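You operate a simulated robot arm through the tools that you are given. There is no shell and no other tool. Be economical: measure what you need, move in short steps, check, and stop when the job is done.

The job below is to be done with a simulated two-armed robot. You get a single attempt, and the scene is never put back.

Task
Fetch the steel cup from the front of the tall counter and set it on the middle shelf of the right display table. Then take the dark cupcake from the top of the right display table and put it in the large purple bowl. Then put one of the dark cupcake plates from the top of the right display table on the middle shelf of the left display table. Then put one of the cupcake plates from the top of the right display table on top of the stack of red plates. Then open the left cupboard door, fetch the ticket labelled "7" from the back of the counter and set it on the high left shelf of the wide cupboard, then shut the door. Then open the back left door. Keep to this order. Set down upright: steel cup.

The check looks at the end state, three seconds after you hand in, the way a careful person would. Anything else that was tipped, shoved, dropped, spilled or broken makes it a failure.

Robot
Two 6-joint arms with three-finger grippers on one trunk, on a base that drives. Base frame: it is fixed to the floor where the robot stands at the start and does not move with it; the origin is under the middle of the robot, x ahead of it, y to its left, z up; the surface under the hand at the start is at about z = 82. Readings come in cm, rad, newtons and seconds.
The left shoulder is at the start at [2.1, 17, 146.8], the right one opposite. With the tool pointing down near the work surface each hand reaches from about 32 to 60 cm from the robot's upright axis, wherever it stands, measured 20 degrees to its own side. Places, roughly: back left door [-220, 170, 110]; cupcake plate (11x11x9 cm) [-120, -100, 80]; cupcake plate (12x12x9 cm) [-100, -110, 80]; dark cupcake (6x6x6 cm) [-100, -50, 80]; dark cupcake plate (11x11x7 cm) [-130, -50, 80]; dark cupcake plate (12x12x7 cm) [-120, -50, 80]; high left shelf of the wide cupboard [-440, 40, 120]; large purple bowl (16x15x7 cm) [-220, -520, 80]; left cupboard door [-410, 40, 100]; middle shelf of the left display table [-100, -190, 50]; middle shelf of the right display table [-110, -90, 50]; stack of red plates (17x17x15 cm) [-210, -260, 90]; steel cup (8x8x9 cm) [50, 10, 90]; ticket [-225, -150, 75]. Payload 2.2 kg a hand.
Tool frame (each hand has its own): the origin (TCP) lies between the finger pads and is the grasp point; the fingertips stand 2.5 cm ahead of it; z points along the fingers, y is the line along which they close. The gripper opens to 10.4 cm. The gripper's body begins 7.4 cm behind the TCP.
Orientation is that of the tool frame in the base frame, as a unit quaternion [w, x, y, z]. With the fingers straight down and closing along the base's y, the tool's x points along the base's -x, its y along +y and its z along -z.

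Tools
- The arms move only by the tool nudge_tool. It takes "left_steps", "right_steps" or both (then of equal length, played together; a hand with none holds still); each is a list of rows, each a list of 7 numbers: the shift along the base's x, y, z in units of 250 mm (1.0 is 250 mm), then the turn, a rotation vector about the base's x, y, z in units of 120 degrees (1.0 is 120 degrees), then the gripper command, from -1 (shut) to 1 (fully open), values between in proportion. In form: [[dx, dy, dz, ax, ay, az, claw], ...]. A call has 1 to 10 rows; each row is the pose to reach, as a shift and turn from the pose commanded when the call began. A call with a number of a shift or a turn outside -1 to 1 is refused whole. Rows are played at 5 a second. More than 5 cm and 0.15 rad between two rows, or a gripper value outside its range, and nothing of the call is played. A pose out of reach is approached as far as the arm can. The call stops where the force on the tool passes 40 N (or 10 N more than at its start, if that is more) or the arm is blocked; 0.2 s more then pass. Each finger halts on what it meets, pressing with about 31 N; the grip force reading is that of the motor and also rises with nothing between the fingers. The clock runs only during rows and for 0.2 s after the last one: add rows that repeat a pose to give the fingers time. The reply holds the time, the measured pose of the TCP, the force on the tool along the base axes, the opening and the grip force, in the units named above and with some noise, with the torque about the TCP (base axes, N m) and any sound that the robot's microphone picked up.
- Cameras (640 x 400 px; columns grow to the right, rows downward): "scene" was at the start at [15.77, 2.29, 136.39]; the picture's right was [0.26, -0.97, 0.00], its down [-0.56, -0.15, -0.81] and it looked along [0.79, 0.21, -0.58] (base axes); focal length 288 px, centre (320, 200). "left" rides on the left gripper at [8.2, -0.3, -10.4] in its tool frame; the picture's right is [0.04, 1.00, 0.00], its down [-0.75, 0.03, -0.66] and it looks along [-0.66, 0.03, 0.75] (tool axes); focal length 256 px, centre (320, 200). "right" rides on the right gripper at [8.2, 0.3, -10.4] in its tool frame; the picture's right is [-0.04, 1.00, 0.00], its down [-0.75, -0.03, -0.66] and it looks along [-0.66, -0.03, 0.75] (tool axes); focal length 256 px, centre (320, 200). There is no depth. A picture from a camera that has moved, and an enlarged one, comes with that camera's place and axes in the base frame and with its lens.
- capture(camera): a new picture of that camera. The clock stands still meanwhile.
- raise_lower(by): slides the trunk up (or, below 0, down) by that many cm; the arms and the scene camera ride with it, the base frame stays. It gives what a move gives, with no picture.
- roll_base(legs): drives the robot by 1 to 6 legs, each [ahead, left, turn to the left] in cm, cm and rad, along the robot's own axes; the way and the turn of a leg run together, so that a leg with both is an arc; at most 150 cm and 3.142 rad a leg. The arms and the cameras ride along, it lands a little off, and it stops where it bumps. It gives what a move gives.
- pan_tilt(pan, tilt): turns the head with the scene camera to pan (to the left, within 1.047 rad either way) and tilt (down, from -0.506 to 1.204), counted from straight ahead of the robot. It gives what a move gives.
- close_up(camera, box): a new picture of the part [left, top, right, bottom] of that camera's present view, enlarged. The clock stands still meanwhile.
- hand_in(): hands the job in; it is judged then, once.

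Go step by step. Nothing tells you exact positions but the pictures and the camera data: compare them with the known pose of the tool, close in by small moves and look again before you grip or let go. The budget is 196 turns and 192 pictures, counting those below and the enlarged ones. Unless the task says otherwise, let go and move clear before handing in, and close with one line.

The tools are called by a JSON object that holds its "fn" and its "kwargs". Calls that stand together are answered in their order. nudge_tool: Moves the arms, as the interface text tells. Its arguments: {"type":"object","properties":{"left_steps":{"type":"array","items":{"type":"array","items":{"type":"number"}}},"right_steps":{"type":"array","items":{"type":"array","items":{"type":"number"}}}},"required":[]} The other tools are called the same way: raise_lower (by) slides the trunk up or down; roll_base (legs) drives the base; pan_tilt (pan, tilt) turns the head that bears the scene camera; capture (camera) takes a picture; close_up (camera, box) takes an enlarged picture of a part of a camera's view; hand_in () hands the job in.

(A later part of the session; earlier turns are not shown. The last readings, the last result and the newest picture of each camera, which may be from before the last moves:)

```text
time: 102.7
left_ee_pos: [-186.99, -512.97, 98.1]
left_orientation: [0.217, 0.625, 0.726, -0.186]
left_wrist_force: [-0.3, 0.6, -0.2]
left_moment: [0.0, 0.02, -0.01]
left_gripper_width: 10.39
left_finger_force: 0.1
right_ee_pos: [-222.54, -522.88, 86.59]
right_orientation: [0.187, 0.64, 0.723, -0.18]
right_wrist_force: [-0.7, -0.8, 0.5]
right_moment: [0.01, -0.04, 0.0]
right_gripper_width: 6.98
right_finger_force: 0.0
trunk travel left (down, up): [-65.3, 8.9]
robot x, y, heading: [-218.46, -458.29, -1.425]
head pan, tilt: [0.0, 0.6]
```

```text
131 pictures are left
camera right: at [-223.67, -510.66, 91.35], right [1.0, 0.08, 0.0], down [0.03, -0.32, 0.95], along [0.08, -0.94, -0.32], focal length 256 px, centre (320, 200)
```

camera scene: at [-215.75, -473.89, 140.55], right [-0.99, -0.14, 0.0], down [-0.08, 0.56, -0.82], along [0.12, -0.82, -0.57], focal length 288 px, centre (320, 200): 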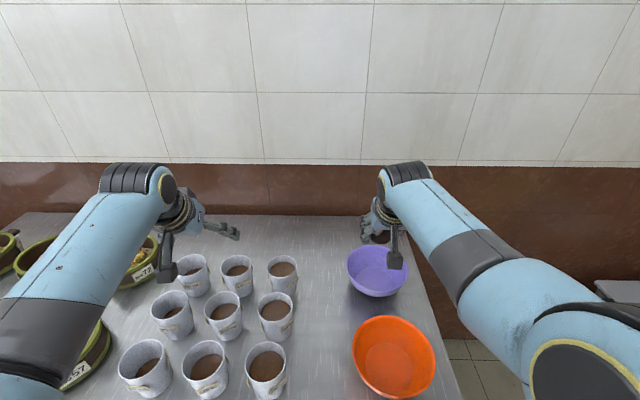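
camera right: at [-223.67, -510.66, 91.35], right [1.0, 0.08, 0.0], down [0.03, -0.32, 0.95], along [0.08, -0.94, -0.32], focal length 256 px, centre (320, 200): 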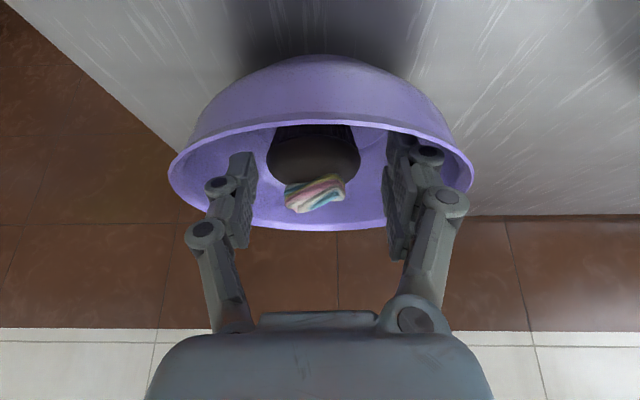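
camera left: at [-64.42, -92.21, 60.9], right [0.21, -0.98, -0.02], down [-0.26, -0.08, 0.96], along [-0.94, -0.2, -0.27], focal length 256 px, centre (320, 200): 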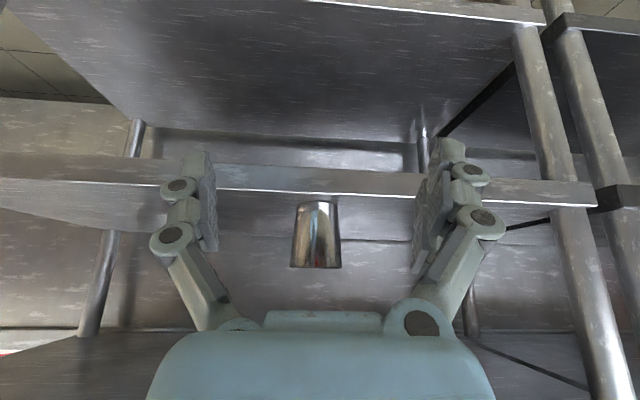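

The cupcake rests in the purple bowl. I'll raise clear, back away along the way I came, and turn round in the open floor.

{"fn": "raise_lower", "kwargs": {"by": 8.9}}

{"fn": "roll_base", "kwargs": {"legs": [[-27, 0, 0], [-6, 96, 0], [0, 0, -0.15]]}}

{"fn": "pan_tilt", "kwargs": {"pan": -0.5, "tilt": 0.4}}

{"fn": "capture", "kwargs": {"camera": "scene"}}

```text
time: 104.0
left_ee_pos: [-186.91, -513.05, 106.88]
left_orientation: [0.217, 0.625, 0.727, -0.185]
left_wrist_force: [0.0, 1.5, -0.9]
left_moment: [0.0, 0.01, -0.01]
left_gripper_width: 10.39
left_finger_force: 0.0
right_ee_pos: [-222.54, -522.84, 95.34]
right_orientation: [0.187, 0.64, 0.723, -0.181]
right_wrist_force: [0.3, -0.2, -0.4]
right_moment: [0.0, 0.03, 0.0]
right_gripper_width: 7.02
right_finger_force: 0.1
trunk travel left (down, up): [-74.2, 0.0]
robot x, y, heading: [-218.13, -458.28, -1.428]
head pan, tilt: [0.0, 0.6]
```

```text
time: 111.0
left_ee_pos: [-106.19, -469.8, 106.92]
left_orientation: [0.204, 0.673, 0.682, -0.2]
left_wrist_force: [0.2, 0.0, -0.5]
left_moment: [0.0, -0.01, -0.01]
left_gripper_width: 10.36
left_finger_force: 0.1
right_ee_pos: [-142.83, -474.78, 95.28]
right_orientation: [0.176, 0.686, 0.68, -0.191]
right_wrist_force: [0.4, -0.4, -0.5]
right_moment: [-0.04, 0.03, -0.03]
right_gripper_width: 7.01
right_finger_force: 0.1
trunk travel left (down, up): [-74.2, 0.0]
robot x, y, heading: [-129.85, -411.5, -1.56]
head pan, tilt: [0.0, 0.6]
```

```text
time: 112.0
left_ee_pos: [-106.22, -469.87, 106.96]
left_orientation: [0.204, 0.673, 0.683, -0.199]
left_wrist_force: [0.3, 0.1, -0.3]
left_moment: [-0.02, -0.01, -0.05]
left_gripper_width: 10.39
left_finger_force: 0.1
right_ee_pos: [-142.81, -474.84, 95.48]
right_orientation: [0.177, 0.686, 0.68, -0.192]
right_wrist_force: [0.1, -0.4, 0.2]
right_moment: [0.0, -0.01, 0.02]
right_gripper_width: 7.02
right_finger_force: 0.1
trunk travel left (down, up): [-74.2, 0.0]
robot x, y, heading: [-130.02, -411.56, -1.561]
head pan, tilt: [-0.499, 0.4]
```

```text
130 pictures are left
camera scene: at [-134.03, -426.54, 146.58], right [-0.88, 0.47, 0.0], down [0.18, 0.34, -0.92], along [-0.43, -0.81, -0.39], focal length 288 px, centre (320, 200)
```

scene: 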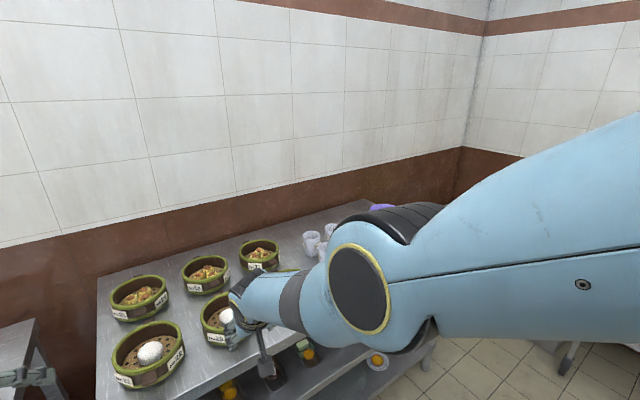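

Now to the open floor, then turn around to face back up the aisle.

{"fn": "roll_base", "kwargs": {"legs": [[-25, 52, 0], [-60, 40, 0], [0, 0, 3.14]]}}

{"fn": "pan_tilt", "kwargs": {"pan": 0.2, "tilt": 0.4}}

{"fn": "capture", "kwargs": {"camera": "scene"}}

```text
time: 126.2
left_ee_pos: [-64.19, -268.58, 106.81]
left_orientation: [-0.197, 0.692, -0.663, -0.207]
left_wrist_force: [0.0, -0.5, -0.4]
left_moment: [0.01, 0.02, -0.02]
left_gripper_width: 10.38
left_finger_force: 0.0
right_ee_pos: [-27.78, -262.66, 95.52]
right_orientation: [-0.19, 0.689, -0.677, -0.178]
right_wrist_force: [-0.6, -0.3, 0.1]
right_moment: [0.02, -0.01, 0.03]
right_gripper_width: 7.04
right_finger_force: 0.1
trunk travel left (down, up): [-74.2, 0.0]
robot x, y, heading: [-38.92, -326.38, 1.61]
head pan, tilt: [-0.499, 0.4]
```

```text
time: 127.3
left_ee_pos: [-64.17, -268.61, 106.95]
left_orientation: [-0.197, 0.692, -0.663, -0.206]
left_wrist_force: [0.0, -0.3, 0.2]
left_moment: [-0.03, 0.01, 0.0]
left_gripper_width: 10.39
left_finger_force: 0.1
right_ee_pos: [-27.7, -262.54, 95.41]
right_orientation: [-0.189, 0.689, -0.676, -0.179]
right_wrist_force: [0.0, -0.9, 0.3]
right_moment: [-0.02, 0.02, 0.01]
right_gripper_width: 7.02
right_finger_force: 0.0
trunk travel left (down, up): [-74.2, 0.0]
robot x, y, heading: [-38.55, -326.06, 1.61]
head pan, tilt: [0.201, 0.4]
```

```text
129 pictures are left
camera scene: at [-41.12, -310.31, 146.58], right [0.97, 0.24, 0.0], down [0.09, -0.38, -0.92], along [-0.22, 0.89, -0.39], focal length 288 px, centre (320, 200)
```

scene: 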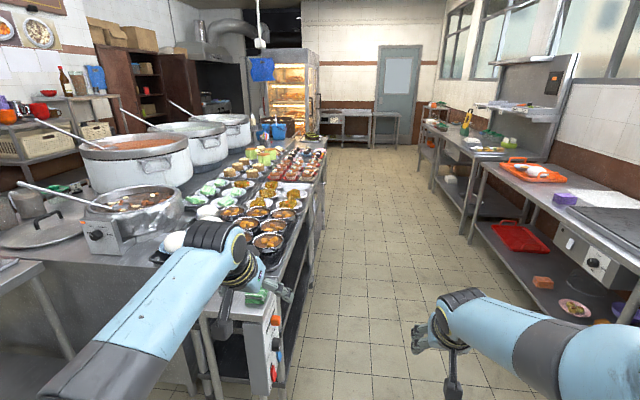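

I'll retract and tilt the right hand to about 42°, drive up the aisle and turn to face the right display table.

{"fn": "nudge_tool", "kwargs": {"right_steps": [[0, -0.1, 0.08, 0.03, 0.001, 0, 0.5], [0, -0.2, 0.16, 0.065, 0.002, 0, 0.5], [0, -0.3, 0.24, 0.1, 0.004, 0, 0.5], [0, -0.3, 0.24, 0.1, 0.004, 0, 0.5]]}}

{"fn": "roll_base", "kwargs": {"legs": [[0, -8, -0.04], [150, 0, 0], [110, 0, 0], [0, 0, 1.74]]}}

{"fn": "pan_tilt", "kwargs": {"pan": 0, "tilt": 0.75}}

{"fn": "capture", "kwargs": {"camera": "scene"}}

```text
time: 128.5
left_ee_pos: [-64.21, -268.71, 106.92]
left_orientation: [-0.196, 0.693, -0.663, -0.207]
left_wrist_force: [0.3, 0.5, 0.8]
left_moment: [-0.03, -0.02, 0.0]
left_gripper_width: 10.41
left_finger_force: 0.2
right_ee_pos: [-22.39, -268.96, 101.35]
right_orientation: [-0.293, 0.668, -0.646, -0.225]
right_wrist_force: [-0.4, -0.4, 0.2]
right_moment: [-0.03, 0.01, -0.01]
right_gripper_width: 7.8
right_finger_force: 0.1
trunk travel left (down, up): [-74.2, 0.0]
robot x, y, heading: [-38.95, -326.52, 1.61]
head pan, tilt: [0.201, 0.4]
stopped in row 4 (right hand): the arm was blocked; the commanded pose is now the measured one
```

```text
time: 146.1
left_ee_pos: [-87.47, -93.99, 106.94]
left_orientation: [0.022, 0.956, 0.072, -0.284]
left_wrist_force: [-0.2, 0.7, -0.1]
left_moment: [0.01, 0.01, 0.0]
left_gripper_width: 10.42
left_finger_force: 0.1
right_ee_pos: [-91.52, -52.51, 101.42]
right_orientation: [-0.029, 0.927, 0.065, -0.369]
right_wrist_force: [0.5, -0.7, -0.3]
right_moment: [-0.02, -0.03, 0.03]
right_gripper_width: 7.78
right_finger_force: 0.0
trunk travel left (down, up): [-74.2, 0.0]
robot x, y, heading: [-32.99, -62.67, -2.996]
head pan, tilt: [0.201, 0.4]
```

```text
time: 146.9
left_ee_pos: [-87.45, -93.96, 107.02]
left_orientation: [0.022, 0.956, 0.072, -0.283]
left_wrist_force: [0.5, -0.3, -0.5]
left_moment: [0.0, 0.01, 0.0]
left_gripper_width: 10.4
left_finger_force: 0.1
right_ee_pos: [-91.68, -52.44, 101.37]
right_orientation: [-0.03, 0.927, 0.066, -0.369]
right_wrist_force: [0.0, 0.7, -0.3]
right_moment: [-0.04, -0.03, 0.02]
right_gripper_width: 7.8
right_finger_force: 0.0
trunk travel left (down, up): [-74.2, 0.0]
robot x, y, heading: [-32.78, -62.82, -2.99]
head pan, tilt: [0.0, 0.75]
```

```text
128 pictures are left
camera scene: at [-47.83, -64.82, 143.48], right [-0.15, 0.99, 0.0], down [0.67, 0.1, -0.73], along [-0.72, -0.11, -0.68], focal length 288 px, centre (320, 200)
```

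scene: 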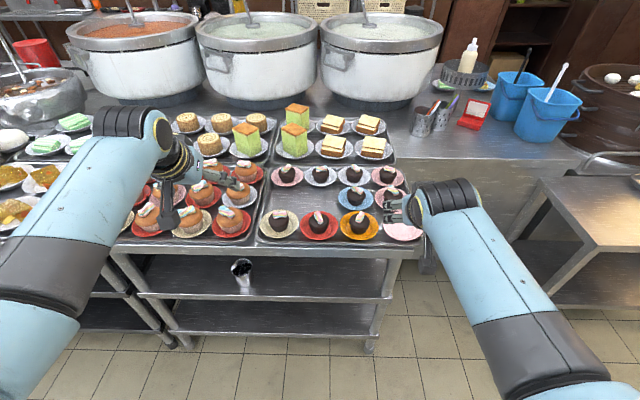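

The right hand is tilted about 43° and faces the table. A right-hand view will help fix the second-row pink plate.

{"fn": "capture", "kwargs": {"camera": "right"}}

{"fn": "close_up", "kwargs": {"camera": "scene", "box": [240, 110, 440, 260]}}

```text
127 pictures are left
camera right: at [-78.75, -51.66, 103.3], right [0.07, -0.99, -0.08], down [-0.09, -0.08, 0.99], along [-0.99, -0.06, -0.1], focal length 256 px, centre (320, 200)
```

right: 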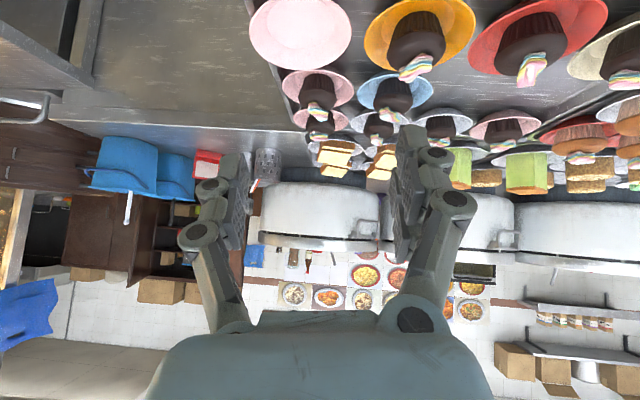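

```text
2.67 times, centred on (340, 185) of scene
camera zoom: at [-47.83, -64.82, 143.48], right [-0.15, 0.99, 0.0], down [0.67, 0.1, -0.73], along [-0.72, -0.11, -0.68], focal length 768 px, centre (267, 240)
```

zoom: 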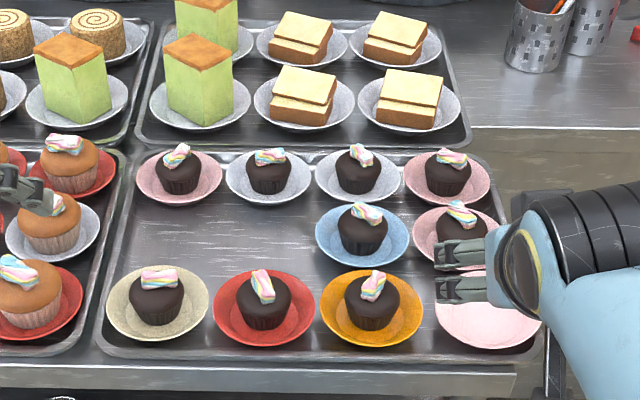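

The pink second-row cupcake plate is centred at about [-116, -52.3]. I'll drive 21 cm closer with hands high.

{"fn": "roll_base", "kwargs": {"legs": [[21, 0, 0]]}}

{"fn": "nudge_tool", "kwargs": {"right_steps": [[0.06, 0.05, -0.06, 0, 0, 0, 0.33], [0.12, 0.09, -0.12, 0, 0, 0, 0.33], [0.19, 0.13, -0.19, 0, 0, 0, 0.33], [0.19, 0.13, -0.19, 0, 0, 0, 0.33]]}}

{"fn": "capture", "kwargs": {"camera": "right"}}

{"fn": "capture", "kwargs": {"camera": "scene"}}

```text
time: 148.6
left_ee_pos: [-108.96, -97.3, 106.88]
left_orientation: [0.022, 0.956, 0.072, -0.284]
left_wrist_force: [-0.7, 0.1, -0.4]
left_moment: [-0.02, 0.01, -0.03]
left_gripper_width: 10.38
left_finger_force: 0.2
right_ee_pos: [-113.17, -55.66, 101.38]
right_orientation: [-0.029, 0.927, 0.065, -0.368]
right_wrist_force: [-0.6, 0.0, -0.7]
right_moment: [0.0, 0.02, 0.01]
right_gripper_width: 7.8
right_finger_force: 0.1
trunk travel left (down, up): [-74.2, 0.0]
robot x, y, heading: [-54.42, -65.68, -2.995]
head pan, tilt: [0.0, 0.75]
```

```text
time: 149.6
left_ee_pos: [-108.94, -97.33, 106.86]
left_orientation: [0.022, 0.956, 0.072, -0.284]
left_wrist_force: [-0.2, 0.7, -0.6]
left_moment: [-0.05, 0.03, -0.05]
left_gripper_width: 10.46
left_finger_force: 0.0
right_ee_pos: [-108.35, -52.31, 96.57]
right_orientation: [-0.029, 0.927, 0.066, -0.369]
right_wrist_force: [-0.2, -0.5, 0.2]
right_moment: [0.01, 0.0, 0.01]
right_gripper_width: 6.92
right_finger_force: 0.1
trunk travel left (down, up): [-74.2, 0.0]
robot x, y, heading: [-54.28, -66.08, -2.99]
head pan, tilt: [0.0, 0.75]
```

```text
125 pictures are left
camera right: at [-95.43, -51.66, 98.47], right [0.07, -0.99, -0.07], down [-0.09, -0.08, 0.99], along [-0.99, -0.06, -0.1], focal length 256 px, centre (320, 200)
```

right: 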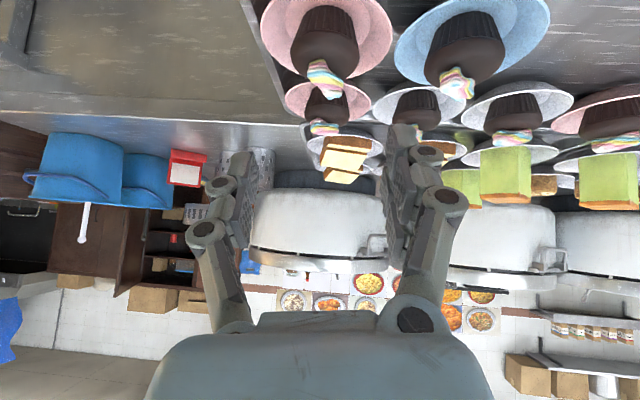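

```text
124 pictures are left
camera scene: at [-69.28, -68.04, 143.47], right [-0.15, 0.99, 0.0], down [0.68, 0.1, -0.73], along [-0.72, -0.11, -0.68], focal length 288 px, centre (320, 200)
```

scene: 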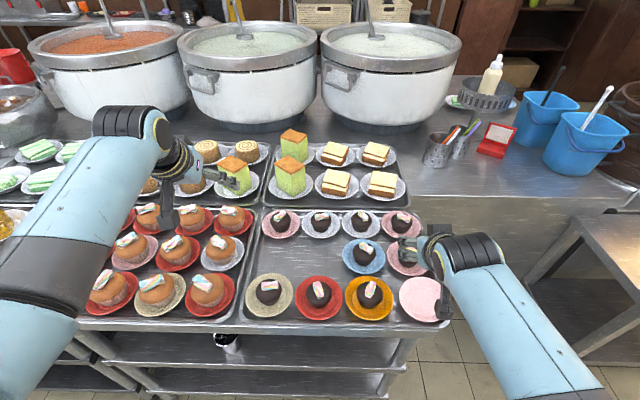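

Approaching along the tool axis, stopping a few cm short for a look.

{"fn": "nudge_tool", "kwargs": {"right_steps": [[-0.1, -0.002, -0.13, 0, 0, 0, 0.33], [-0.19, -0.004, -0.25, 0, 0, 0, 0.33], [-0.23, -0.004, -0.33, 0, 0, 0, 0.33], [-0.23, -0.004, -0.33, 0, 0, 0, 0.33]]}}

{"fn": "capture", "kwargs": {"camera": "right"}}

{"fn": "close_up", "kwargs": {"camera": "scene", "box": [320, 190, 480, 320]}}

```text
time: 150.6
left_ee_pos: [-108.79, -97.26, 106.96]
left_orientation: [0.023, 0.956, 0.073, -0.284]
left_wrist_force: [0.0, 0.7, -0.3]
left_moment: [0.0, 0.01, -0.02]
left_gripper_width: 10.4
left_finger_force: 0.1
right_ee_pos: [-114.23, -52.22, 88.41]
right_orientation: [-0.029, 0.927, 0.066, -0.369]
right_wrist_force: [-0.2, -0.8, -0.2]
right_moment: [0.01, 0.0, 0.0]
right_gripper_width: 6.93
right_finger_force: 0.0
trunk travel left (down, up): [-74.2, 0.0]
robot x, y, heading: [-54.41, -65.69, -2.997]
head pan, tilt: [0.0, 0.75]
```

```text
123 pictures are left
camera right: at [-101.3, -51.47, 90.28], right [0.07, -0.99, -0.07], down [-0.09, -0.08, 0.99], along [-0.99, -0.07, -0.1], focal length 256 px, centre (320, 200)
```

right: 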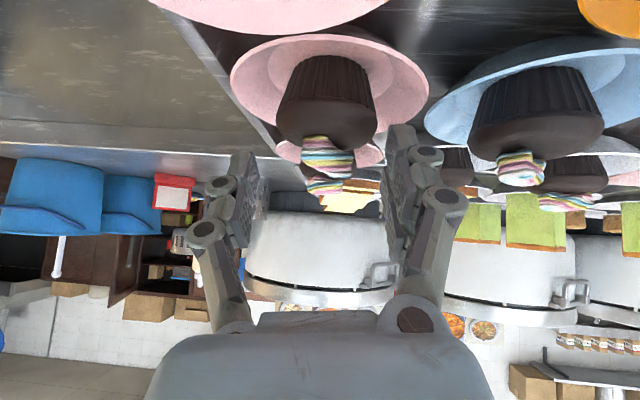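

```text
3.08 times, centred on (400, 255) of scene
camera zoom: at [-69.2, -68.0, 143.48], right [-0.15, 0.99, 0.0], down [0.67, 0.1, -0.73], along [-0.72, -0.11, -0.68], focal length 886 px, centre (74, 31)
```

zoom: 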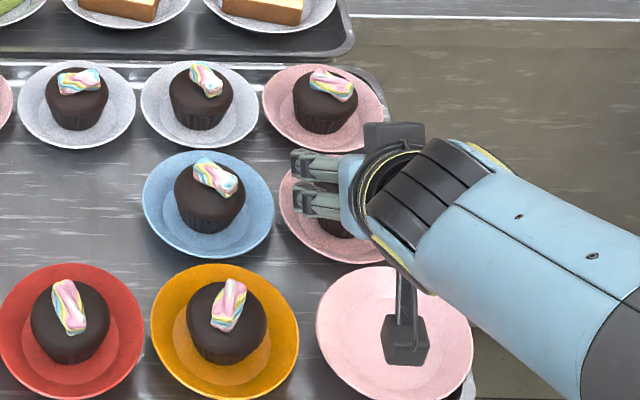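

Final few cm: shift slightly to -y and go down to z ≈ 85, then look.

{"fn": "nudge_tool", "kwargs": {"right_steps": [[-0.02, -0.02, -0.05, 0, 0, 0, 0.33], [-0.04, -0.02, -0.1, 0, 0, 0, 0.33], [-0.04, -0.02, -0.136, 0, 0, 0, 0.33], [-0.04, -0.02, -0.136, 0, 0, 0, 0.33]]}}

{"fn": "capture", "kwargs": {"camera": "right"}}

{"fn": "close_up", "kwargs": {"camera": "scene", "box": [320, 190, 480, 320]}}

```text
time: 151.6
left_ee_pos: [-108.98, -97.29, 106.81]
left_orientation: [0.022, 0.956, 0.072, -0.284]
left_wrist_force: [0.7, -0.3, 0.1]
left_moment: [-0.01, 0.01, 0.0]
left_gripper_width: 10.39
left_finger_force: 0.1
right_ee_pos: [-114.18, -52.26, 88.26]
right_orientation: [-0.028, 0.927, 0.067, -0.369]
right_wrist_force: [-0.6, 0.3, 0.3]
right_moment: [-0.01, 0.03, 0.03]
right_gripper_width: 6.91
right_finger_force: 0.1
right hand out of reach, approached as far as the arm can: row 1, 2, 3, 4
trunk travel left (down, up): [-74.2, 0.0]
robot x, y, heading: [-54.35, -65.78, -2.987]
head pan, tilt: [0.0, 0.75]
```

```text
121 pictures are left
camera right: at [-101.29, -51.5, 90.25], right [0.07, -0.99, -0.07], down [-0.09, -0.08, 0.99], along [-0.99, -0.07, -0.1], focal length 256 px, centre (320, 200)
```

right: 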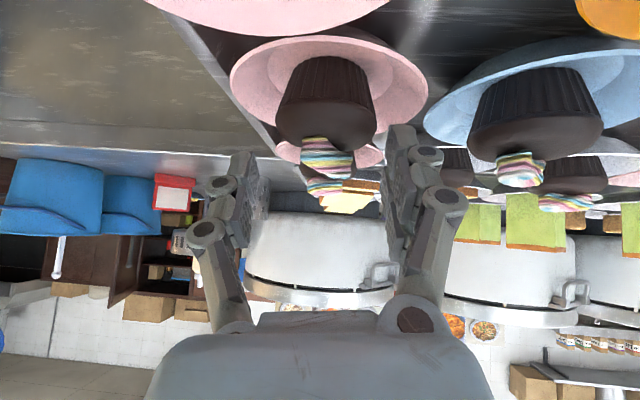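

```text
3.08 times, centred on (400, 255) of scene
camera zoom: at [-69.24, -68.01, 143.48], right [-0.15, 0.99, 0.0], down [0.67, 0.1, -0.73], along [-0.72, -0.11, -0.68], focal length 886 px, centre (74, 31)
```

zoom: 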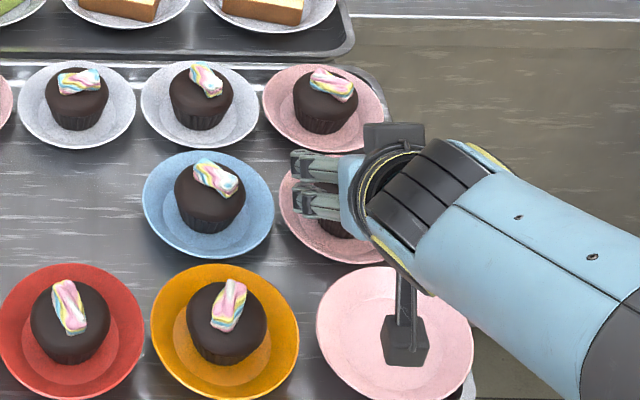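

The arm is at its limit with the trunk fully up; I'll use the base for 1 cm and the trunk for the descent.

{"fn": "roll_base", "kwargs": {"legs": [[1.2, 0.5, 0]]}}

{"fn": "raise_lower", "kwargs": {"by": -3.2}}

{"fn": "capture", "kwargs": {"camera": "right"}}

{"fn": "close_up", "kwargs": {"camera": "scene", "box": [320, 190, 480, 320]}}

```text
time: 152.3
left_ee_pos: [-109.82, -97.98, 107.0]
left_orientation: [0.023, 0.956, 0.071, -0.285]
left_wrist_force: [-0.1, 0.2, 0.6]
left_moment: [0.01, -0.01, -0.03]
left_gripper_width: 10.39
left_finger_force: 0.1
right_ee_pos: [-115.28, -52.91, 88.44]
right_orientation: [-0.029, 0.927, 0.066, -0.369]
right_wrist_force: [-0.4, 0.3, -0.8]
right_moment: [0.01, 0.03, 0.01]
right_gripper_width: 6.92
right_finger_force: 0.0
trunk travel left (down, up): [-74.2, 0.0]
robot x, y, heading: [-55.51, -66.41, -2.995]
head pan, tilt: [0.0, 0.75]
```

```text
time: 153.1
left_ee_pos: [-110.02, -97.89, 103.78]
left_orientation: [0.022, 0.956, 0.073, -0.284]
left_wrist_force: [-0.6, 0.3, 0.2]
left_moment: [-0.04, -0.04, 0.0]
left_gripper_width: 10.4
left_finger_force: 0.1
right_ee_pos: [-115.26, -52.96, 85.19]
right_orientation: [-0.028, 0.927, 0.067, -0.369]
right_wrist_force: [1.1, -0.1, 11.0]
right_moment: [0.15, 0.03, -0.03]
right_gripper_width: 7.15
right_finger_force: 0.0
trunk travel left (down, up): [-71.0, 3.2]
robot x, y, heading: [-55.26, -66.37, -2.991]
head pan, tilt: [0.0, 0.75]
```

```text
119 pictures are left
camera right: at [-102.37, -52.21, 87.12], right [0.07, -0.99, -0.07], down [-0.09, -0.08, 0.99], along [-0.99, -0.07, -0.1], focal length 256 px, centre (320, 200)
```

right: 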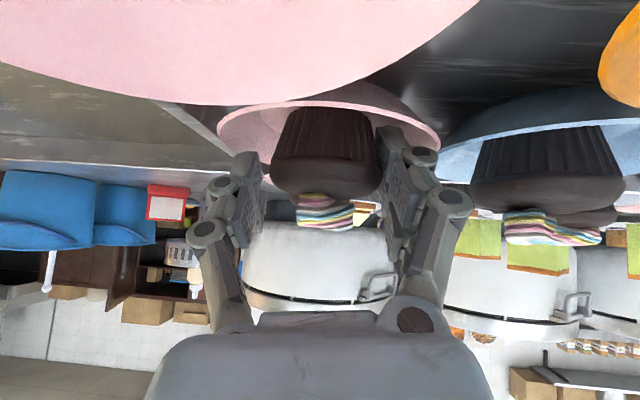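

```text
3.08 times, centred on (400, 255) of scene
camera zoom: at [-70.26, -68.69, 140.28], right [-0.15, 0.99, 0.0], down [0.67, 0.1, -0.73], along [-0.72, -0.11, -0.68], focal length 886 px, centre (74, 31)
```

zoom: 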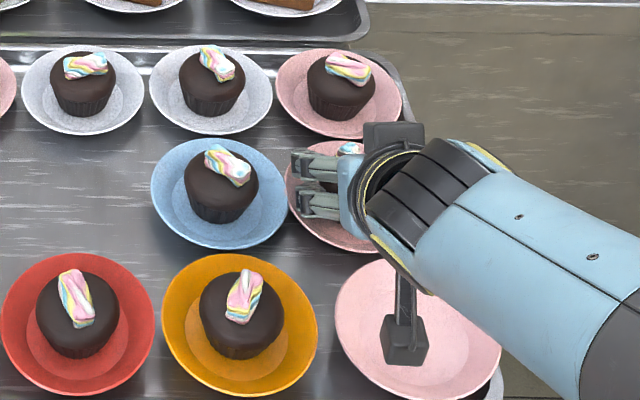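

The cupcake is between the fingers (one finger just touching). I'll ease up 3 mm, and close.

{"fn": "nudge_tool", "kwargs": {"right_steps": [[0.004, -0.008, 0.012, 0, 0, 0, 0.33], [0.004, -0.014, 0.012, 0, 0, 0, 0.2], [0.004, -0.014, 0.012, 0, 0, 0, 0], [0.004, -0.014, 0.012, 0, 0, 0, -0.4], [0.004, -0.014, 0.012, 0, 0, 0, -1], [0.004, -0.014, 0.012, 0, 0, 0, -1]]}}

{"fn": "capture", "kwargs": {"camera": "right"}}

```text
time: 154.5
left_ee_pos: [-109.96, -98.09, 103.66]
left_orientation: [0.022, 0.956, 0.072, -0.284]
left_wrist_force: [0.2, 0.0, 0.3]
left_moment: [0.0, 0.02, 0.05]
left_gripper_width: 10.37
left_finger_force: 0.1
right_ee_pos: [-115.23, -53.3, 85.38]
right_orientation: [-0.029, 0.927, 0.067, -0.368]
right_wrist_force: [0.5, -0.4, 0.1]
right_moment: [0.03, -0.01, 0.0]
right_gripper_width: 5.4
right_finger_force: 31.0
trunk travel left (down, up): [-71.0, 3.2]
robot x, y, heading: [-55.12, -66.15, -2.994]
head pan, tilt: [0.0, 0.75]
```

```text
117 pictures are left
camera right: at [-102.34, -52.47, 87.31], right [0.07, -0.99, -0.07], down [-0.09, -0.08, 0.99], along [-0.99, -0.07, -0.1], focal length 256 px, centre (320, 200)
```

right: 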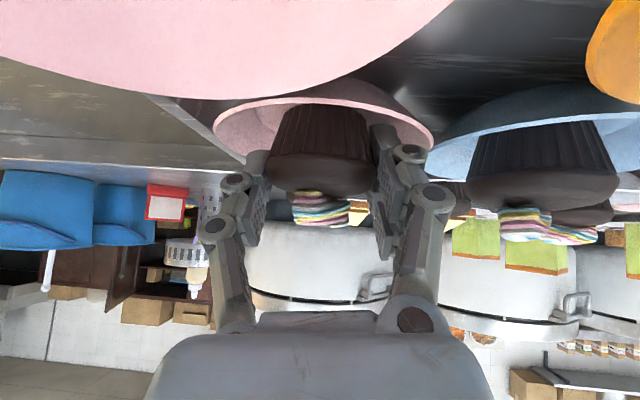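

Gripped at 5.4 cm. I'll lift with the trunk by 3.2 cm and check the plate comes along.

{"fn": "raise_lower", "kwargs": {"by": 3.2}}

{"fn": "capture", "kwargs": {"camera": "right"}}

{"fn": "close_up", "kwargs": {"camera": "scene", "box": [320, 190, 480, 320]}}

```text
time: 155.3
left_ee_pos: [-110.07, -97.85, 106.83]
left_orientation: [0.022, 0.956, 0.073, -0.284]
left_wrist_force: [-0.4, 0.0, -1.0]
left_moment: [-0.01, -0.02, 0.01]
left_gripper_width: 10.38
left_finger_force: 0.0
right_ee_pos: [-115.21, -53.3, 88.61]
right_orientation: [-0.029, 0.927, 0.066, -0.369]
right_wrist_force: [-0.2, 0.8, -1.4]
right_moment: [0.02, 0.02, -0.03]
right_gripper_width: 5.39
right_finger_force: 30.9
trunk travel left (down, up): [-74.2, 0.0]
robot x, y, heading: [-55.57, -66.6, -2.992]
head pan, tilt: [0.0, 0.75]
```

```text
116 pictures are left
camera right: at [-102.3, -52.49, 90.51], right [0.07, -0.99, -0.07], down [-0.09, -0.08, 0.99], along [-0.99, -0.07, -0.1], focal length 256 px, centre (320, 200)
```

right: 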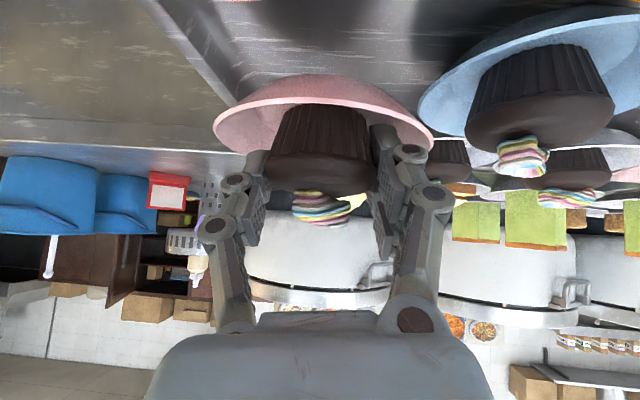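

```text
3.08 times, centred on (400, 255) of scene
camera zoom: at [-70.4, -68.67, 143.47], right [-0.15, 0.99, 0.0], down [0.68, 0.1, -0.73], along [-0.72, -0.11, -0.68], focal length 886 px, centre (74, 31)
```

zoom: 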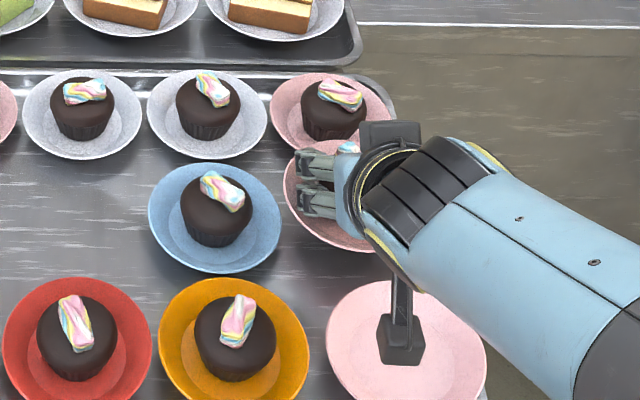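

The whole plate lifts with it. I'll raise it further and back off from the table.

{"fn": "nudge_tool", "kwargs": {"right_steps": [[0.02, 0, 0.12, 0, 0, 0, -1], [0.06, 0, 0.24, 0, 0, 0, -1], [0.1, 0, 0.36, 0, 0, 0, -1], [0.12, 0, 0.4, 0, 0, 0, -1]]}}

{"fn": "roll_base", "kwargs": {"legs": [[-26, 0, 0]]}}

{"fn": "capture", "kwargs": {"camera": "scene"}}

{"fn": "capture", "kwargs": {"camera": "right"}}

```text
time: 156.3
left_ee_pos: [-110.01, -97.96, 106.92]
left_orientation: [0.023, 0.956, 0.073, -0.284]
left_wrist_force: [-0.9, 0.2, 0.9]
left_moment: [-0.01, -0.01, -0.02]
left_gripper_width: 10.39
left_finger_force: 0.0
right_ee_pos: [-112.3, -53.23, 98.63]
right_orientation: [-0.028, 0.927, 0.067, -0.368]
right_wrist_force: [-0.1, 1.8, -1.4]
right_moment: [0.01, 0.03, -0.01]
right_gripper_width: 5.36
right_finger_force: 30.9
trunk travel left (down, up): [-74.2, 0.0]
robot x, y, heading: [-55.0, -66.68, -2.993]
head pan, tilt: [0.0, 0.75]
```

```text
time: 158.1
left_ee_pos: [-84.01, -94.17, 106.96]
left_orientation: [0.023, 0.956, 0.073, -0.284]
left_wrist_force: [0.7, 0.1, -0.7]
left_moment: [0.03, 0.0, 0.01]
left_gripper_width: 10.38
left_finger_force: 0.0
right_ee_pos: [-86.41, -49.56, 98.64]
right_orientation: [-0.028, 0.927, 0.067, -0.368]
right_wrist_force: [0.2, -0.4, -1.0]
right_moment: [-0.01, 0.03, 0.0]
right_gripper_width: 5.38
right_finger_force: 30.9
trunk travel left (down, up): [-74.2, 0.0]
robot x, y, heading: [-29.64, -62.38, -2.993]
head pan, tilt: [0.0, 0.75]
```

```text
114 pictures are left
camera scene: at [-44.41, -64.8, 143.48], right [-0.15, 0.99, 0.0], down [0.67, 0.1, -0.73], along [-0.72, -0.11, -0.68], focal length 288 px, centre (320, 200)
```

scene: 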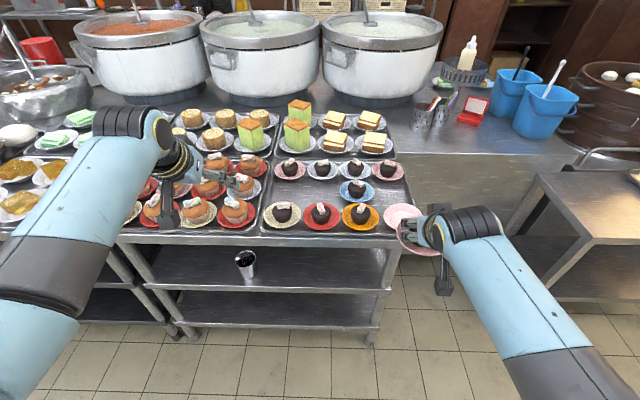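

```text
113 pictures are left
camera right: at [-73.51, -48.66, 100.56], right [0.08, -0.99, -0.07], down [-0.09, -0.08, 0.99], along [-0.99, -0.07, -0.1], focal length 256 px, centre (320, 200)
```

right: 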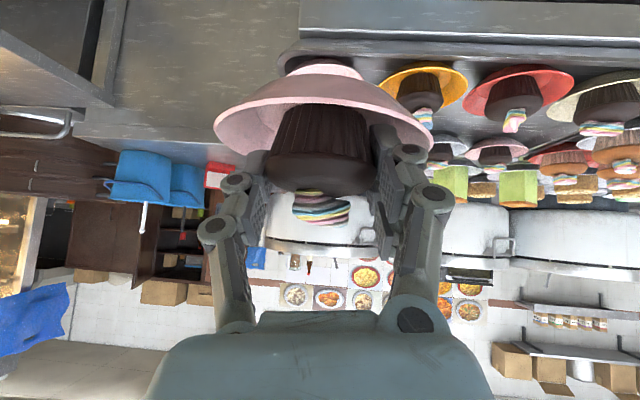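

The plate is held level. I'll strafe left along the aisle to face the left display table.

{"fn": "roll_base", "kwargs": {"legs": [[8, 122, 0]]}}

{"fn": "pan_tilt", "kwargs": {"pan": -0.1, "tilt": 0.8}}

{"fn": "capture", "kwargs": {"camera": "scene"}}

```text
time: 164.2
left_ee_pos: [-75.35, -212.03, 106.96]
left_orientation: [0.02, 0.956, 0.067, -0.284]
left_wrist_force: [0.0, -1.1, 0.6]
left_moment: [-0.02, -0.01, -0.01]
left_gripper_width: 10.37
left_finger_force: 0.0
right_ee_pos: [-77.08, -167.27, 98.67]
right_orientation: [-0.031, 0.927, 0.061, -0.368]
right_wrist_force: [0.9, -0.7, -1.7]
right_moment: [0.02, -0.01, -0.02]
right_gripper_width: 5.37
right_finger_force: 31.2
trunk travel left (down, up): [-74.2, 0.0]
robot x, y, heading: [-20.37, -181.43, -3.006]
head pan, tilt: [0.0, 0.75]
```

```text
time: 164.8
left_ee_pos: [-75.21, -212.1, 106.97]
left_orientation: [0.021, 0.956, 0.067, -0.284]
left_wrist_force: [0.1, -0.2, -0.3]
left_moment: [0.02, 0.03, 0.01]
left_gripper_width: 10.39
left_finger_force: 0.0
right_ee_pos: [-77.03, -167.36, 98.69]
right_orientation: [-0.03, 0.927, 0.061, -0.368]
right_wrist_force: [0.9, 0.7, -0.6]
right_moment: [0.02, -0.01, 0.01]
right_gripper_width: 5.41
right_finger_force: 31.1
trunk travel left (down, up): [-74.2, 0.0]
robot x, y, heading: [-20.28, -181.24, -3.008]
head pan, tilt: [-0.099, 0.799]
```

```text
112 pictures are left
camera scene: at [-35.14, -182.53, 143.08], right [-0.04, 1.0, 0.0], down [0.72, 0.03, -0.7], along [-0.7, -0.03, -0.72], focal length 288 px, centre (320, 200)
```

scene: 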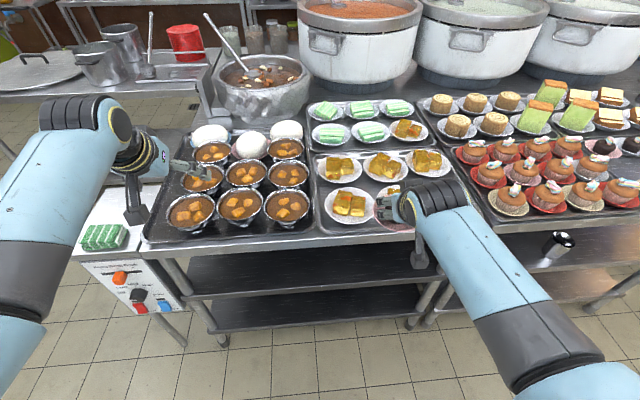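

The left table's edge runs from [-74,-228] to [-88,-146], shelf clear. Before lowering, the left hand must stay above the tabletop, so I'll raise it relative to the trunk.

{"fn": "nudge_tool", "kwargs": {"left_steps": [[-0.01, 0, 0.16, 0, 0, 0, 0], [-0.03, 0, 0.32, 0, 0, 0, 0], [-0.05, 0, 0.48, 0, 0, 0, 0], [-0.07, 0, 0.64, 0, 0, 0, 0], [-0.08, 0, 0.8, 0, 0, 0, 0], [-0.1, 0, 0.95, 0, 0, 0, 0]]}}

{"fn": "roll_base", "kwargs": {"legs": [[-8, 0, 0.04]]}}

```text
time: 166.2
left_ee_pos: [-77.87, -212.28, 130.57]
left_orientation: [0.02, 0.957, 0.067, -0.283]
left_wrist_force: [-0.3, 0.1, -0.9]
left_moment: [0.01, 0.01, -0.05]
left_gripper_width: 5.21
left_finger_force: 0.2
right_ee_pos: [-76.98, -167.24, 98.67]
right_orientation: [-0.031, 0.927, 0.06, -0.369]
right_wrist_force: [0.1, 0.3, -1.0]
right_moment: [-0.01, 0.0, -0.02]
right_gripper_width: 5.35
right_finger_force: 30.8
trunk travel left (down, up): [-74.2, 0.0]
robot x, y, heading: [-20.46, -181.48, -3.008]
head pan, tilt: [-0.099, 0.799]
```

```text
time: 167.3
left_ee_pos: [-68.49, -213.27, 130.64]
left_orientation: [0.026, 0.954, 0.086, -0.285]
left_wrist_force: [1.4, 0.3, 0.6]
left_moment: [-0.03, 0.0, 0.01]
left_gripper_width: 5.2
left_finger_force: 0.0
right_ee_pos: [-69.45, -168.52, 98.81]
right_orientation: [-0.023, 0.925, 0.08, -0.37]
right_wrist_force: [0.5, 0.1, -1.6]
right_moment: [0.0, 0.04, 0.0]
right_gripper_width: 5.38
right_finger_force: 31.0
trunk travel left (down, up): [-74.2, 0.0]
robot x, y, heading: [-11.93, -180.11, -2.969]
head pan, tilt: [-0.099, 0.799]
```

Left hand is well up. Now lower the trunk 40 cm with the plate outside the edge, then look.

{"fn": "nudge_tool", "kwargs": {"left_steps": [[0, 0, 0.12, 0, 0, 0, 0], [0, 0, 0.2, 0, 0, 0, 0]]}}

{"fn": "raise_lower", "kwargs": {"by": -39.5}}

{"fn": "pan_tilt", "kwargs": {"pan": -0.1, "tilt": 0.65}}

{"fn": "capture", "kwargs": {"camera": "scene"}}

{"fn": "capture", "kwargs": {"camera": "right"}}

```text
time: 167.9
left_ee_pos: [-68.5, -213.18, 135.72]
left_orientation: [0.026, 0.955, 0.086, -0.284]
left_wrist_force: [0.1, 1.0, 0.4]
left_moment: [0.02, 0.01, 0.0]
left_gripper_width: 5.19
left_finger_force: 0.0
right_ee_pos: [-69.38, -168.4, 98.73]
right_orientation: [-0.023, 0.925, 0.079, -0.37]
right_wrist_force: [0.3, 0.0, -0.3]
right_moment: [-0.01, 0.01, -0.03]
right_gripper_width: 5.4
right_finger_force: 30.5
trunk travel left (down, up): [-74.2, 0.0]
robot x, y, heading: [-12.21, -180.09, -2.967]
head pan, tilt: [-0.099, 0.799]
```

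```text
time: 171.7
left_ee_pos: [-68.6, -213.28, 96.12]
left_orientation: [0.027, 0.955, 0.086, -0.284]
left_wrist_force: [0.6, -0.6, 0.6]
left_moment: [-0.02, 0.0, 0.03]
left_gripper_width: 5.18
left_finger_force: 0.1
right_ee_pos: [-69.53, -168.42, 59.18]
right_orientation: [-0.023, 0.926, 0.079, -0.37]
right_wrist_force: [-0.2, -0.5, -1.2]
right_moment: [-0.01, 0.01, -0.03]
right_gripper_width: 5.36
right_finger_force: 31.3
trunk travel left (down, up): [-34.7, 39.5]
robot x, y, heading: [-12.32, -179.94, -2.97]
head pan, tilt: [-0.099, 0.799]
```

```text
time: 172.4
left_ee_pos: [-68.69, -213.27, 96.02]
left_orientation: [0.026, 0.955, 0.085, -0.284]
left_wrist_force: [-0.5, 0.2, -0.5]
left_moment: [0.01, 0.01, -0.03]
left_gripper_width: 5.2
left_finger_force: 0.1
right_ee_pos: [-69.54, -168.48, 59.16]
right_orientation: [-0.023, 0.926, 0.08, -0.368]
right_wrist_force: [0.7, 0.1, -0.6]
right_moment: [0.02, 0.0, 0.01]
right_gripper_width: 5.35
right_finger_force: 31.4
trunk travel left (down, up): [-34.7, 39.5]
robot x, y, heading: [-12.22, -179.96, -2.964]
head pan, tilt: [-0.099, 0.649]
```

```text
111 pictures are left
camera scene: at [-28.33, -182.03, 104.28], right [-0.08, 1.0, 0.0], down [0.6, 0.05, -0.8], along [-0.79, -0.06, -0.61], focal length 288 px, centre (320, 200)
```

scene: 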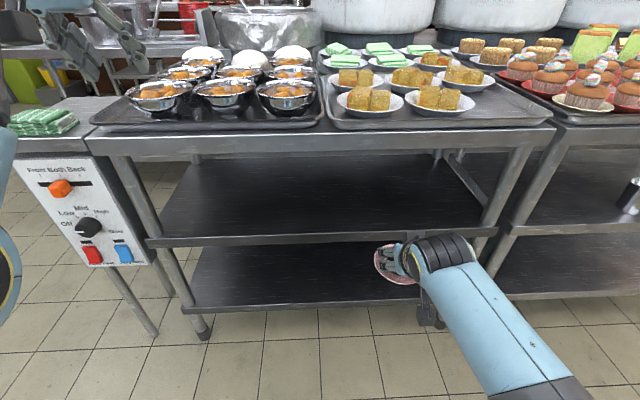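

```text
110 pictures are left
camera right: at [-56.62, -167.28, 61.04], right [0.1, -0.99, -0.07], down [-0.09, -0.08, 0.99], along [-0.99, -0.09, -0.1], focal length 256 px, centre (320, 200)
```

right: 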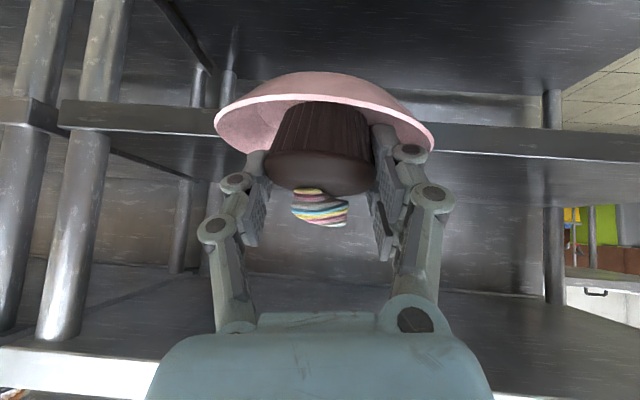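

Plate bottom ≈ 53, shelf ≈ 51, edge ≈ x -83.7 at this y. I'll raise slightly, drive 16 cm and look again.

{"fn": "raise_lower", "kwargs": {"by": 0.8}}

{"fn": "roll_base", "kwargs": {"legs": [[15, 0, 0]]}}

{"fn": "capture", "kwargs": {"camera": "right"}}

{"fn": "capture", "kwargs": {"camera": "scene"}}

```text
time: 173.0
left_ee_pos: [-68.75, -213.37, 96.82]
left_orientation: [0.027, 0.955, 0.085, -0.283]
left_wrist_force: [0.2, 0.3, -0.2]
left_moment: [-0.03, -0.03, 0.0]
left_gripper_width: 5.19
left_finger_force: 0.0
right_ee_pos: [-69.52, -168.45, 59.95]
right_orientation: [-0.024, 0.926, 0.079, -0.369]
right_wrist_force: [0.0, 0.1, -0.8]
right_moment: [-0.03, -0.02, -0.03]
right_gripper_width: 5.35
right_finger_force: 31.1
trunk travel left (down, up): [-35.5, 38.7]
robot x, y, heading: [-12.19, -180.35, -2.971]
head pan, tilt: [-0.099, 0.649]
```

```text
time: 174.3
left_ee_pos: [-83.51, -215.71, 96.81]
left_orientation: [0.026, 0.955, 0.085, -0.283]
left_wrist_force: [-0.2, 0.7, 0.3]
left_moment: [-0.04, -0.05, -0.01]
left_gripper_width: 5.17
left_finger_force: 0.1
right_ee_pos: [-84.19, -170.92, 59.84]
right_orientation: [-0.024, 0.926, 0.078, -0.369]
right_wrist_force: [0.2, -0.1, -0.5]
right_moment: [0.0, -0.04, 0.01]
right_gripper_width: 5.33
right_finger_force: 31.4
trunk travel left (down, up): [-35.5, 38.7]
robot x, y, heading: [-26.89, -182.63, -2.975]
head pan, tilt: [-0.099, 0.649]
```

```text
109 pictures are left
camera right: at [-71.32, -169.78, 61.8], right [0.1, -0.99, -0.07], down [-0.09, -0.08, 0.99], along [-0.99, -0.09, -0.1], focal length 256 px, centre (320, 200)
```

right: 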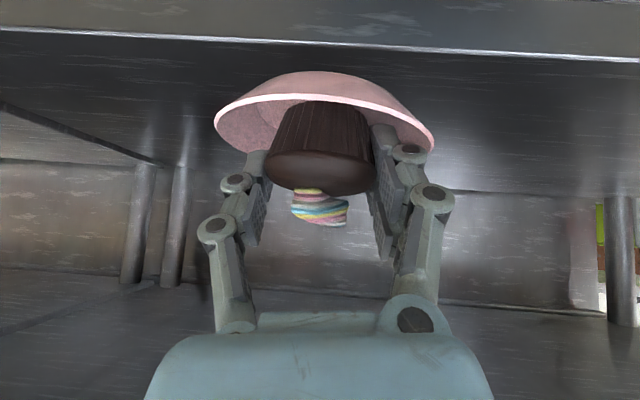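

```text
108 pictures are left
camera scene: at [-43.07, -184.59, 105.1], right [-0.07, 1.0, 0.0], down [0.6, 0.04, -0.8], along [-0.79, -0.06, -0.61], focal length 288 px, centre (320, 200)
```

scene: 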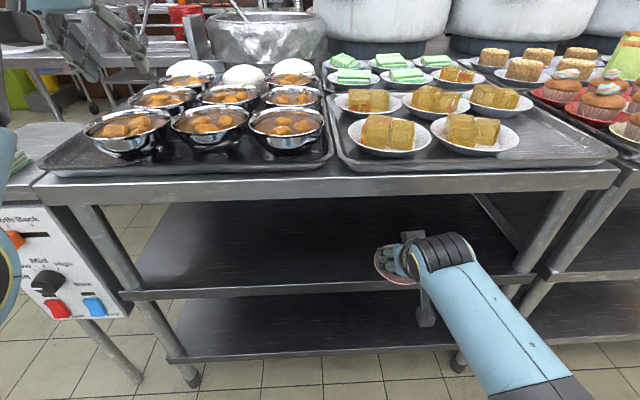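

Shelf z ≈ 51.6 and edge x ≈ -84.8. I'll go 7 cm further in.

{"fn": "roll_base", "kwargs": {"legs": [[7.3, 0, 0]]}}

{"fn": "capture", "kwargs": {"camera": "right"}}

{"fn": "close_up", "kwargs": {"camera": "scene", "box": [320, 140, 560, 320]}}

```text
time: 175.4
left_ee_pos: [-90.73, -216.89, 96.83]
left_orientation: [0.025, 0.955, 0.084, -0.282]
left_wrist_force: [-0.6, 1.2, -1.0]
left_moment: [0.0, -0.04, 0.02]
left_gripper_width: 5.17
left_finger_force: 0.0
right_ee_pos: [-91.45, -171.99, 59.87]
right_orientation: [-0.025, 0.926, 0.077, -0.368]
right_wrist_force: [-0.6, 0.8, -0.8]
right_moment: [-0.03, 0.0, 0.03]
right_gripper_width: 5.37
right_finger_force: 31.1
trunk travel left (down, up): [-35.5, 38.7]
robot x, y, heading: [-34.16, -183.66, -2.97]
head pan, tilt: [-0.099, 0.649]
```

```text
107 pictures are left
camera right: at [-78.43, -170.94, 61.79], right [0.1, -0.99, -0.07], down [-0.09, -0.08, 0.99], along [-0.99, -0.09, -0.1], focal length 256 px, centre (320, 200)
```

right: 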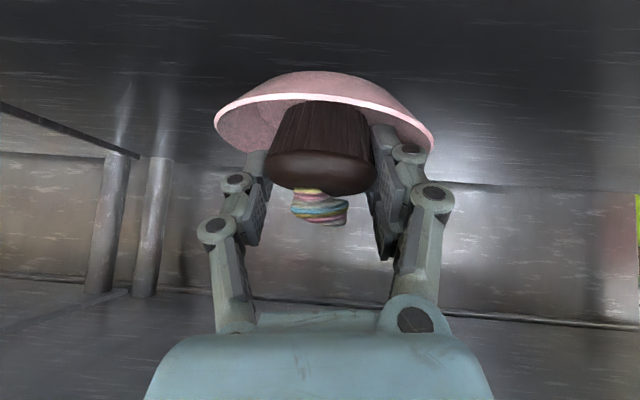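

```text
2.22 times, centred on (440, 230) of scene
camera zoom: at [-50.22, -185.8, 105.09], right [-0.07, 1.0, 0.0], down [0.6, 0.04, -0.8], along [-0.79, -0.06, -0.61], focal length 640 px, centre (53, 133)
```

zoom: 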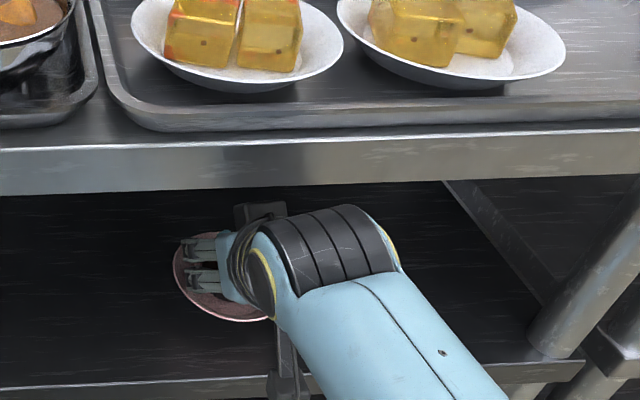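

No contact so far. 1.5 cm more in, then lower with the trunk.

{"fn": "roll_base", "kwargs": {"legs": [[1.6, 0, 0]]}}

{"fn": "raise_lower", "kwargs": {"by": -1.7}}

{"fn": "capture", "kwargs": {"camera": "right"}}

```text
time: 176.1
left_ee_pos: [-92.15, -217.23, 96.78]
left_orientation: [0.026, 0.955, 0.083, -0.283]
left_wrist_force: [-0.6, -0.3, -1.2]
left_moment: [0.01, -0.01, 0.0]
left_gripper_width: 5.2
left_finger_force: 0.1
right_ee_pos: [-92.9, -172.22, 59.9]
right_orientation: [-0.025, 0.926, 0.076, -0.369]
right_wrist_force: [-0.8, 0.2, -1.9]
right_moment: [0.01, -0.04, 0.02]
right_gripper_width: 5.35
right_finger_force: 30.9
trunk travel left (down, up): [-35.5, 38.7]
robot x, y, heading: [-35.61, -184.49, -2.972]
head pan, tilt: [-0.099, 0.649]
```

```text
time: 176.8
left_ee_pos: [-92.11, -217.12, 95.35]
left_orientation: [0.026, 0.955, 0.084, -0.284]
left_wrist_force: [-0.3, -0.6, 0.6]
left_moment: [0.01, 0.01, 0.0]
left_gripper_width: 5.2
left_finger_force: 0.0
right_ee_pos: [-92.82, -172.35, 58.21]
right_orientation: [-0.025, 0.926, 0.076, -0.369]
right_wrist_force: [0.5, -0.3, -0.7]
right_moment: [0.03, -0.01, 0.0]
right_gripper_width: 5.34
right_finger_force: 30.7
trunk travel left (down, up): [-33.8, 40.4]
robot x, y, heading: [-35.64, -184.19, -2.969]
head pan, tilt: [-0.099, 0.649]
```

```text
105 pictures are left
camera right: at [-79.93, -171.19, 60.17], right [0.1, -0.99, -0.07], down [-0.09, -0.08, 0.99], along [-0.99, -0.09, -0.1], focal length 256 px, centre (320, 200)
```

right: 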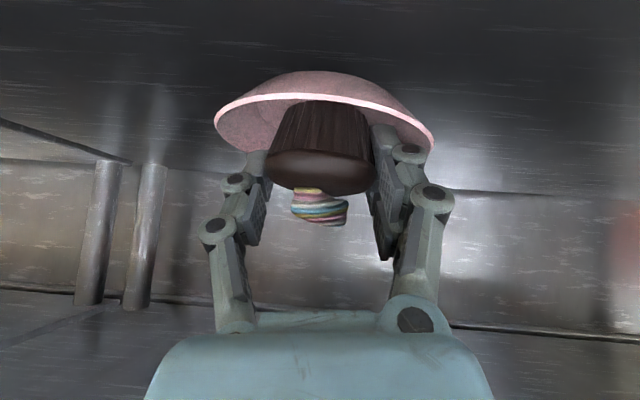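

Not touching yet. I'll lower by small arm steps until contact force shows.

{"fn": "nudge_tool", "kwargs": {"right_steps": [[0, 0, -0.014, 0, 0, 0, -1], [0, 0, -0.028, 0, 0, 0, -1], [0, 0, -0.028, 0, 0, 0, -1]]}}

{"fn": "nudge_tool", "kwargs": {"right_steps": [[0, 0, -0.012, 0, 0, 0, -1], [0, 0, -0.02, 0, 0, 0, -1], [0, 0, -0.02, 0, 0, 0, -1]]}}

{"fn": "capture", "kwargs": {"camera": "right"}}

```text
time: 177.6
left_ee_pos: [-92.09, -217.15, 95.2]
left_orientation: [0.025, 0.955, 0.084, -0.284]
left_wrist_force: [-0.6, -0.2, -0.4]
left_moment: [0.01, 0.05, 0.01]
left_gripper_width: 5.2
left_finger_force: 0.0
right_ee_pos: [-92.75, -172.35, 57.39]
right_orientation: [-0.025, 0.926, 0.077, -0.369]
right_wrist_force: [0.4, -1.2, -0.7]
right_moment: [-0.01, 0.0, -0.02]
right_gripper_width: 5.32
right_finger_force: 30.5
trunk travel left (down, up): [-33.8, 40.4]
robot x, y, heading: [-35.65, -184.07, -2.968]
head pan, tilt: [-0.099, 0.649]
```

```text
time: 178.4
left_ee_pos: [-92.3, -217.12, 95.16]
left_orientation: [0.026, 0.955, 0.083, -0.284]
left_wrist_force: [0.6, 0.0, 0.2]
left_moment: [0.0, 0.03, -0.02]
left_gripper_width: 5.2
left_finger_force: 0.0
right_ee_pos: [-92.81, -172.39, 57.04]
right_orientation: [-0.025, 0.926, 0.076, -0.369]
right_wrist_force: [-0.7, -1.1, -0.6]
right_moment: [0.02, 0.0, -0.02]
right_gripper_width: 5.35
right_finger_force: 31.0
trunk travel left (down, up): [-33.8, 40.4]
robot x, y, heading: [-35.43, -183.99, -2.969]
head pan, tilt: [-0.099, 0.649]
```

```text
104 pictures are left
camera right: at [-79.88, -171.25, 58.9], right [0.1, -0.99, -0.07], down [-0.09, -0.08, 0.99], along [-0.99, -0.09, -0.1], focal length 256 px, centre (320, 200)
```

right: 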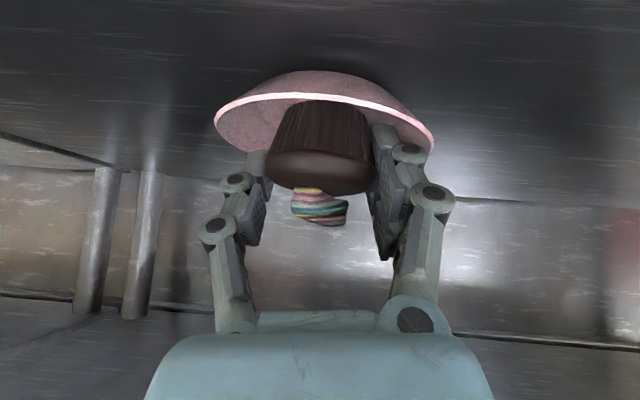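

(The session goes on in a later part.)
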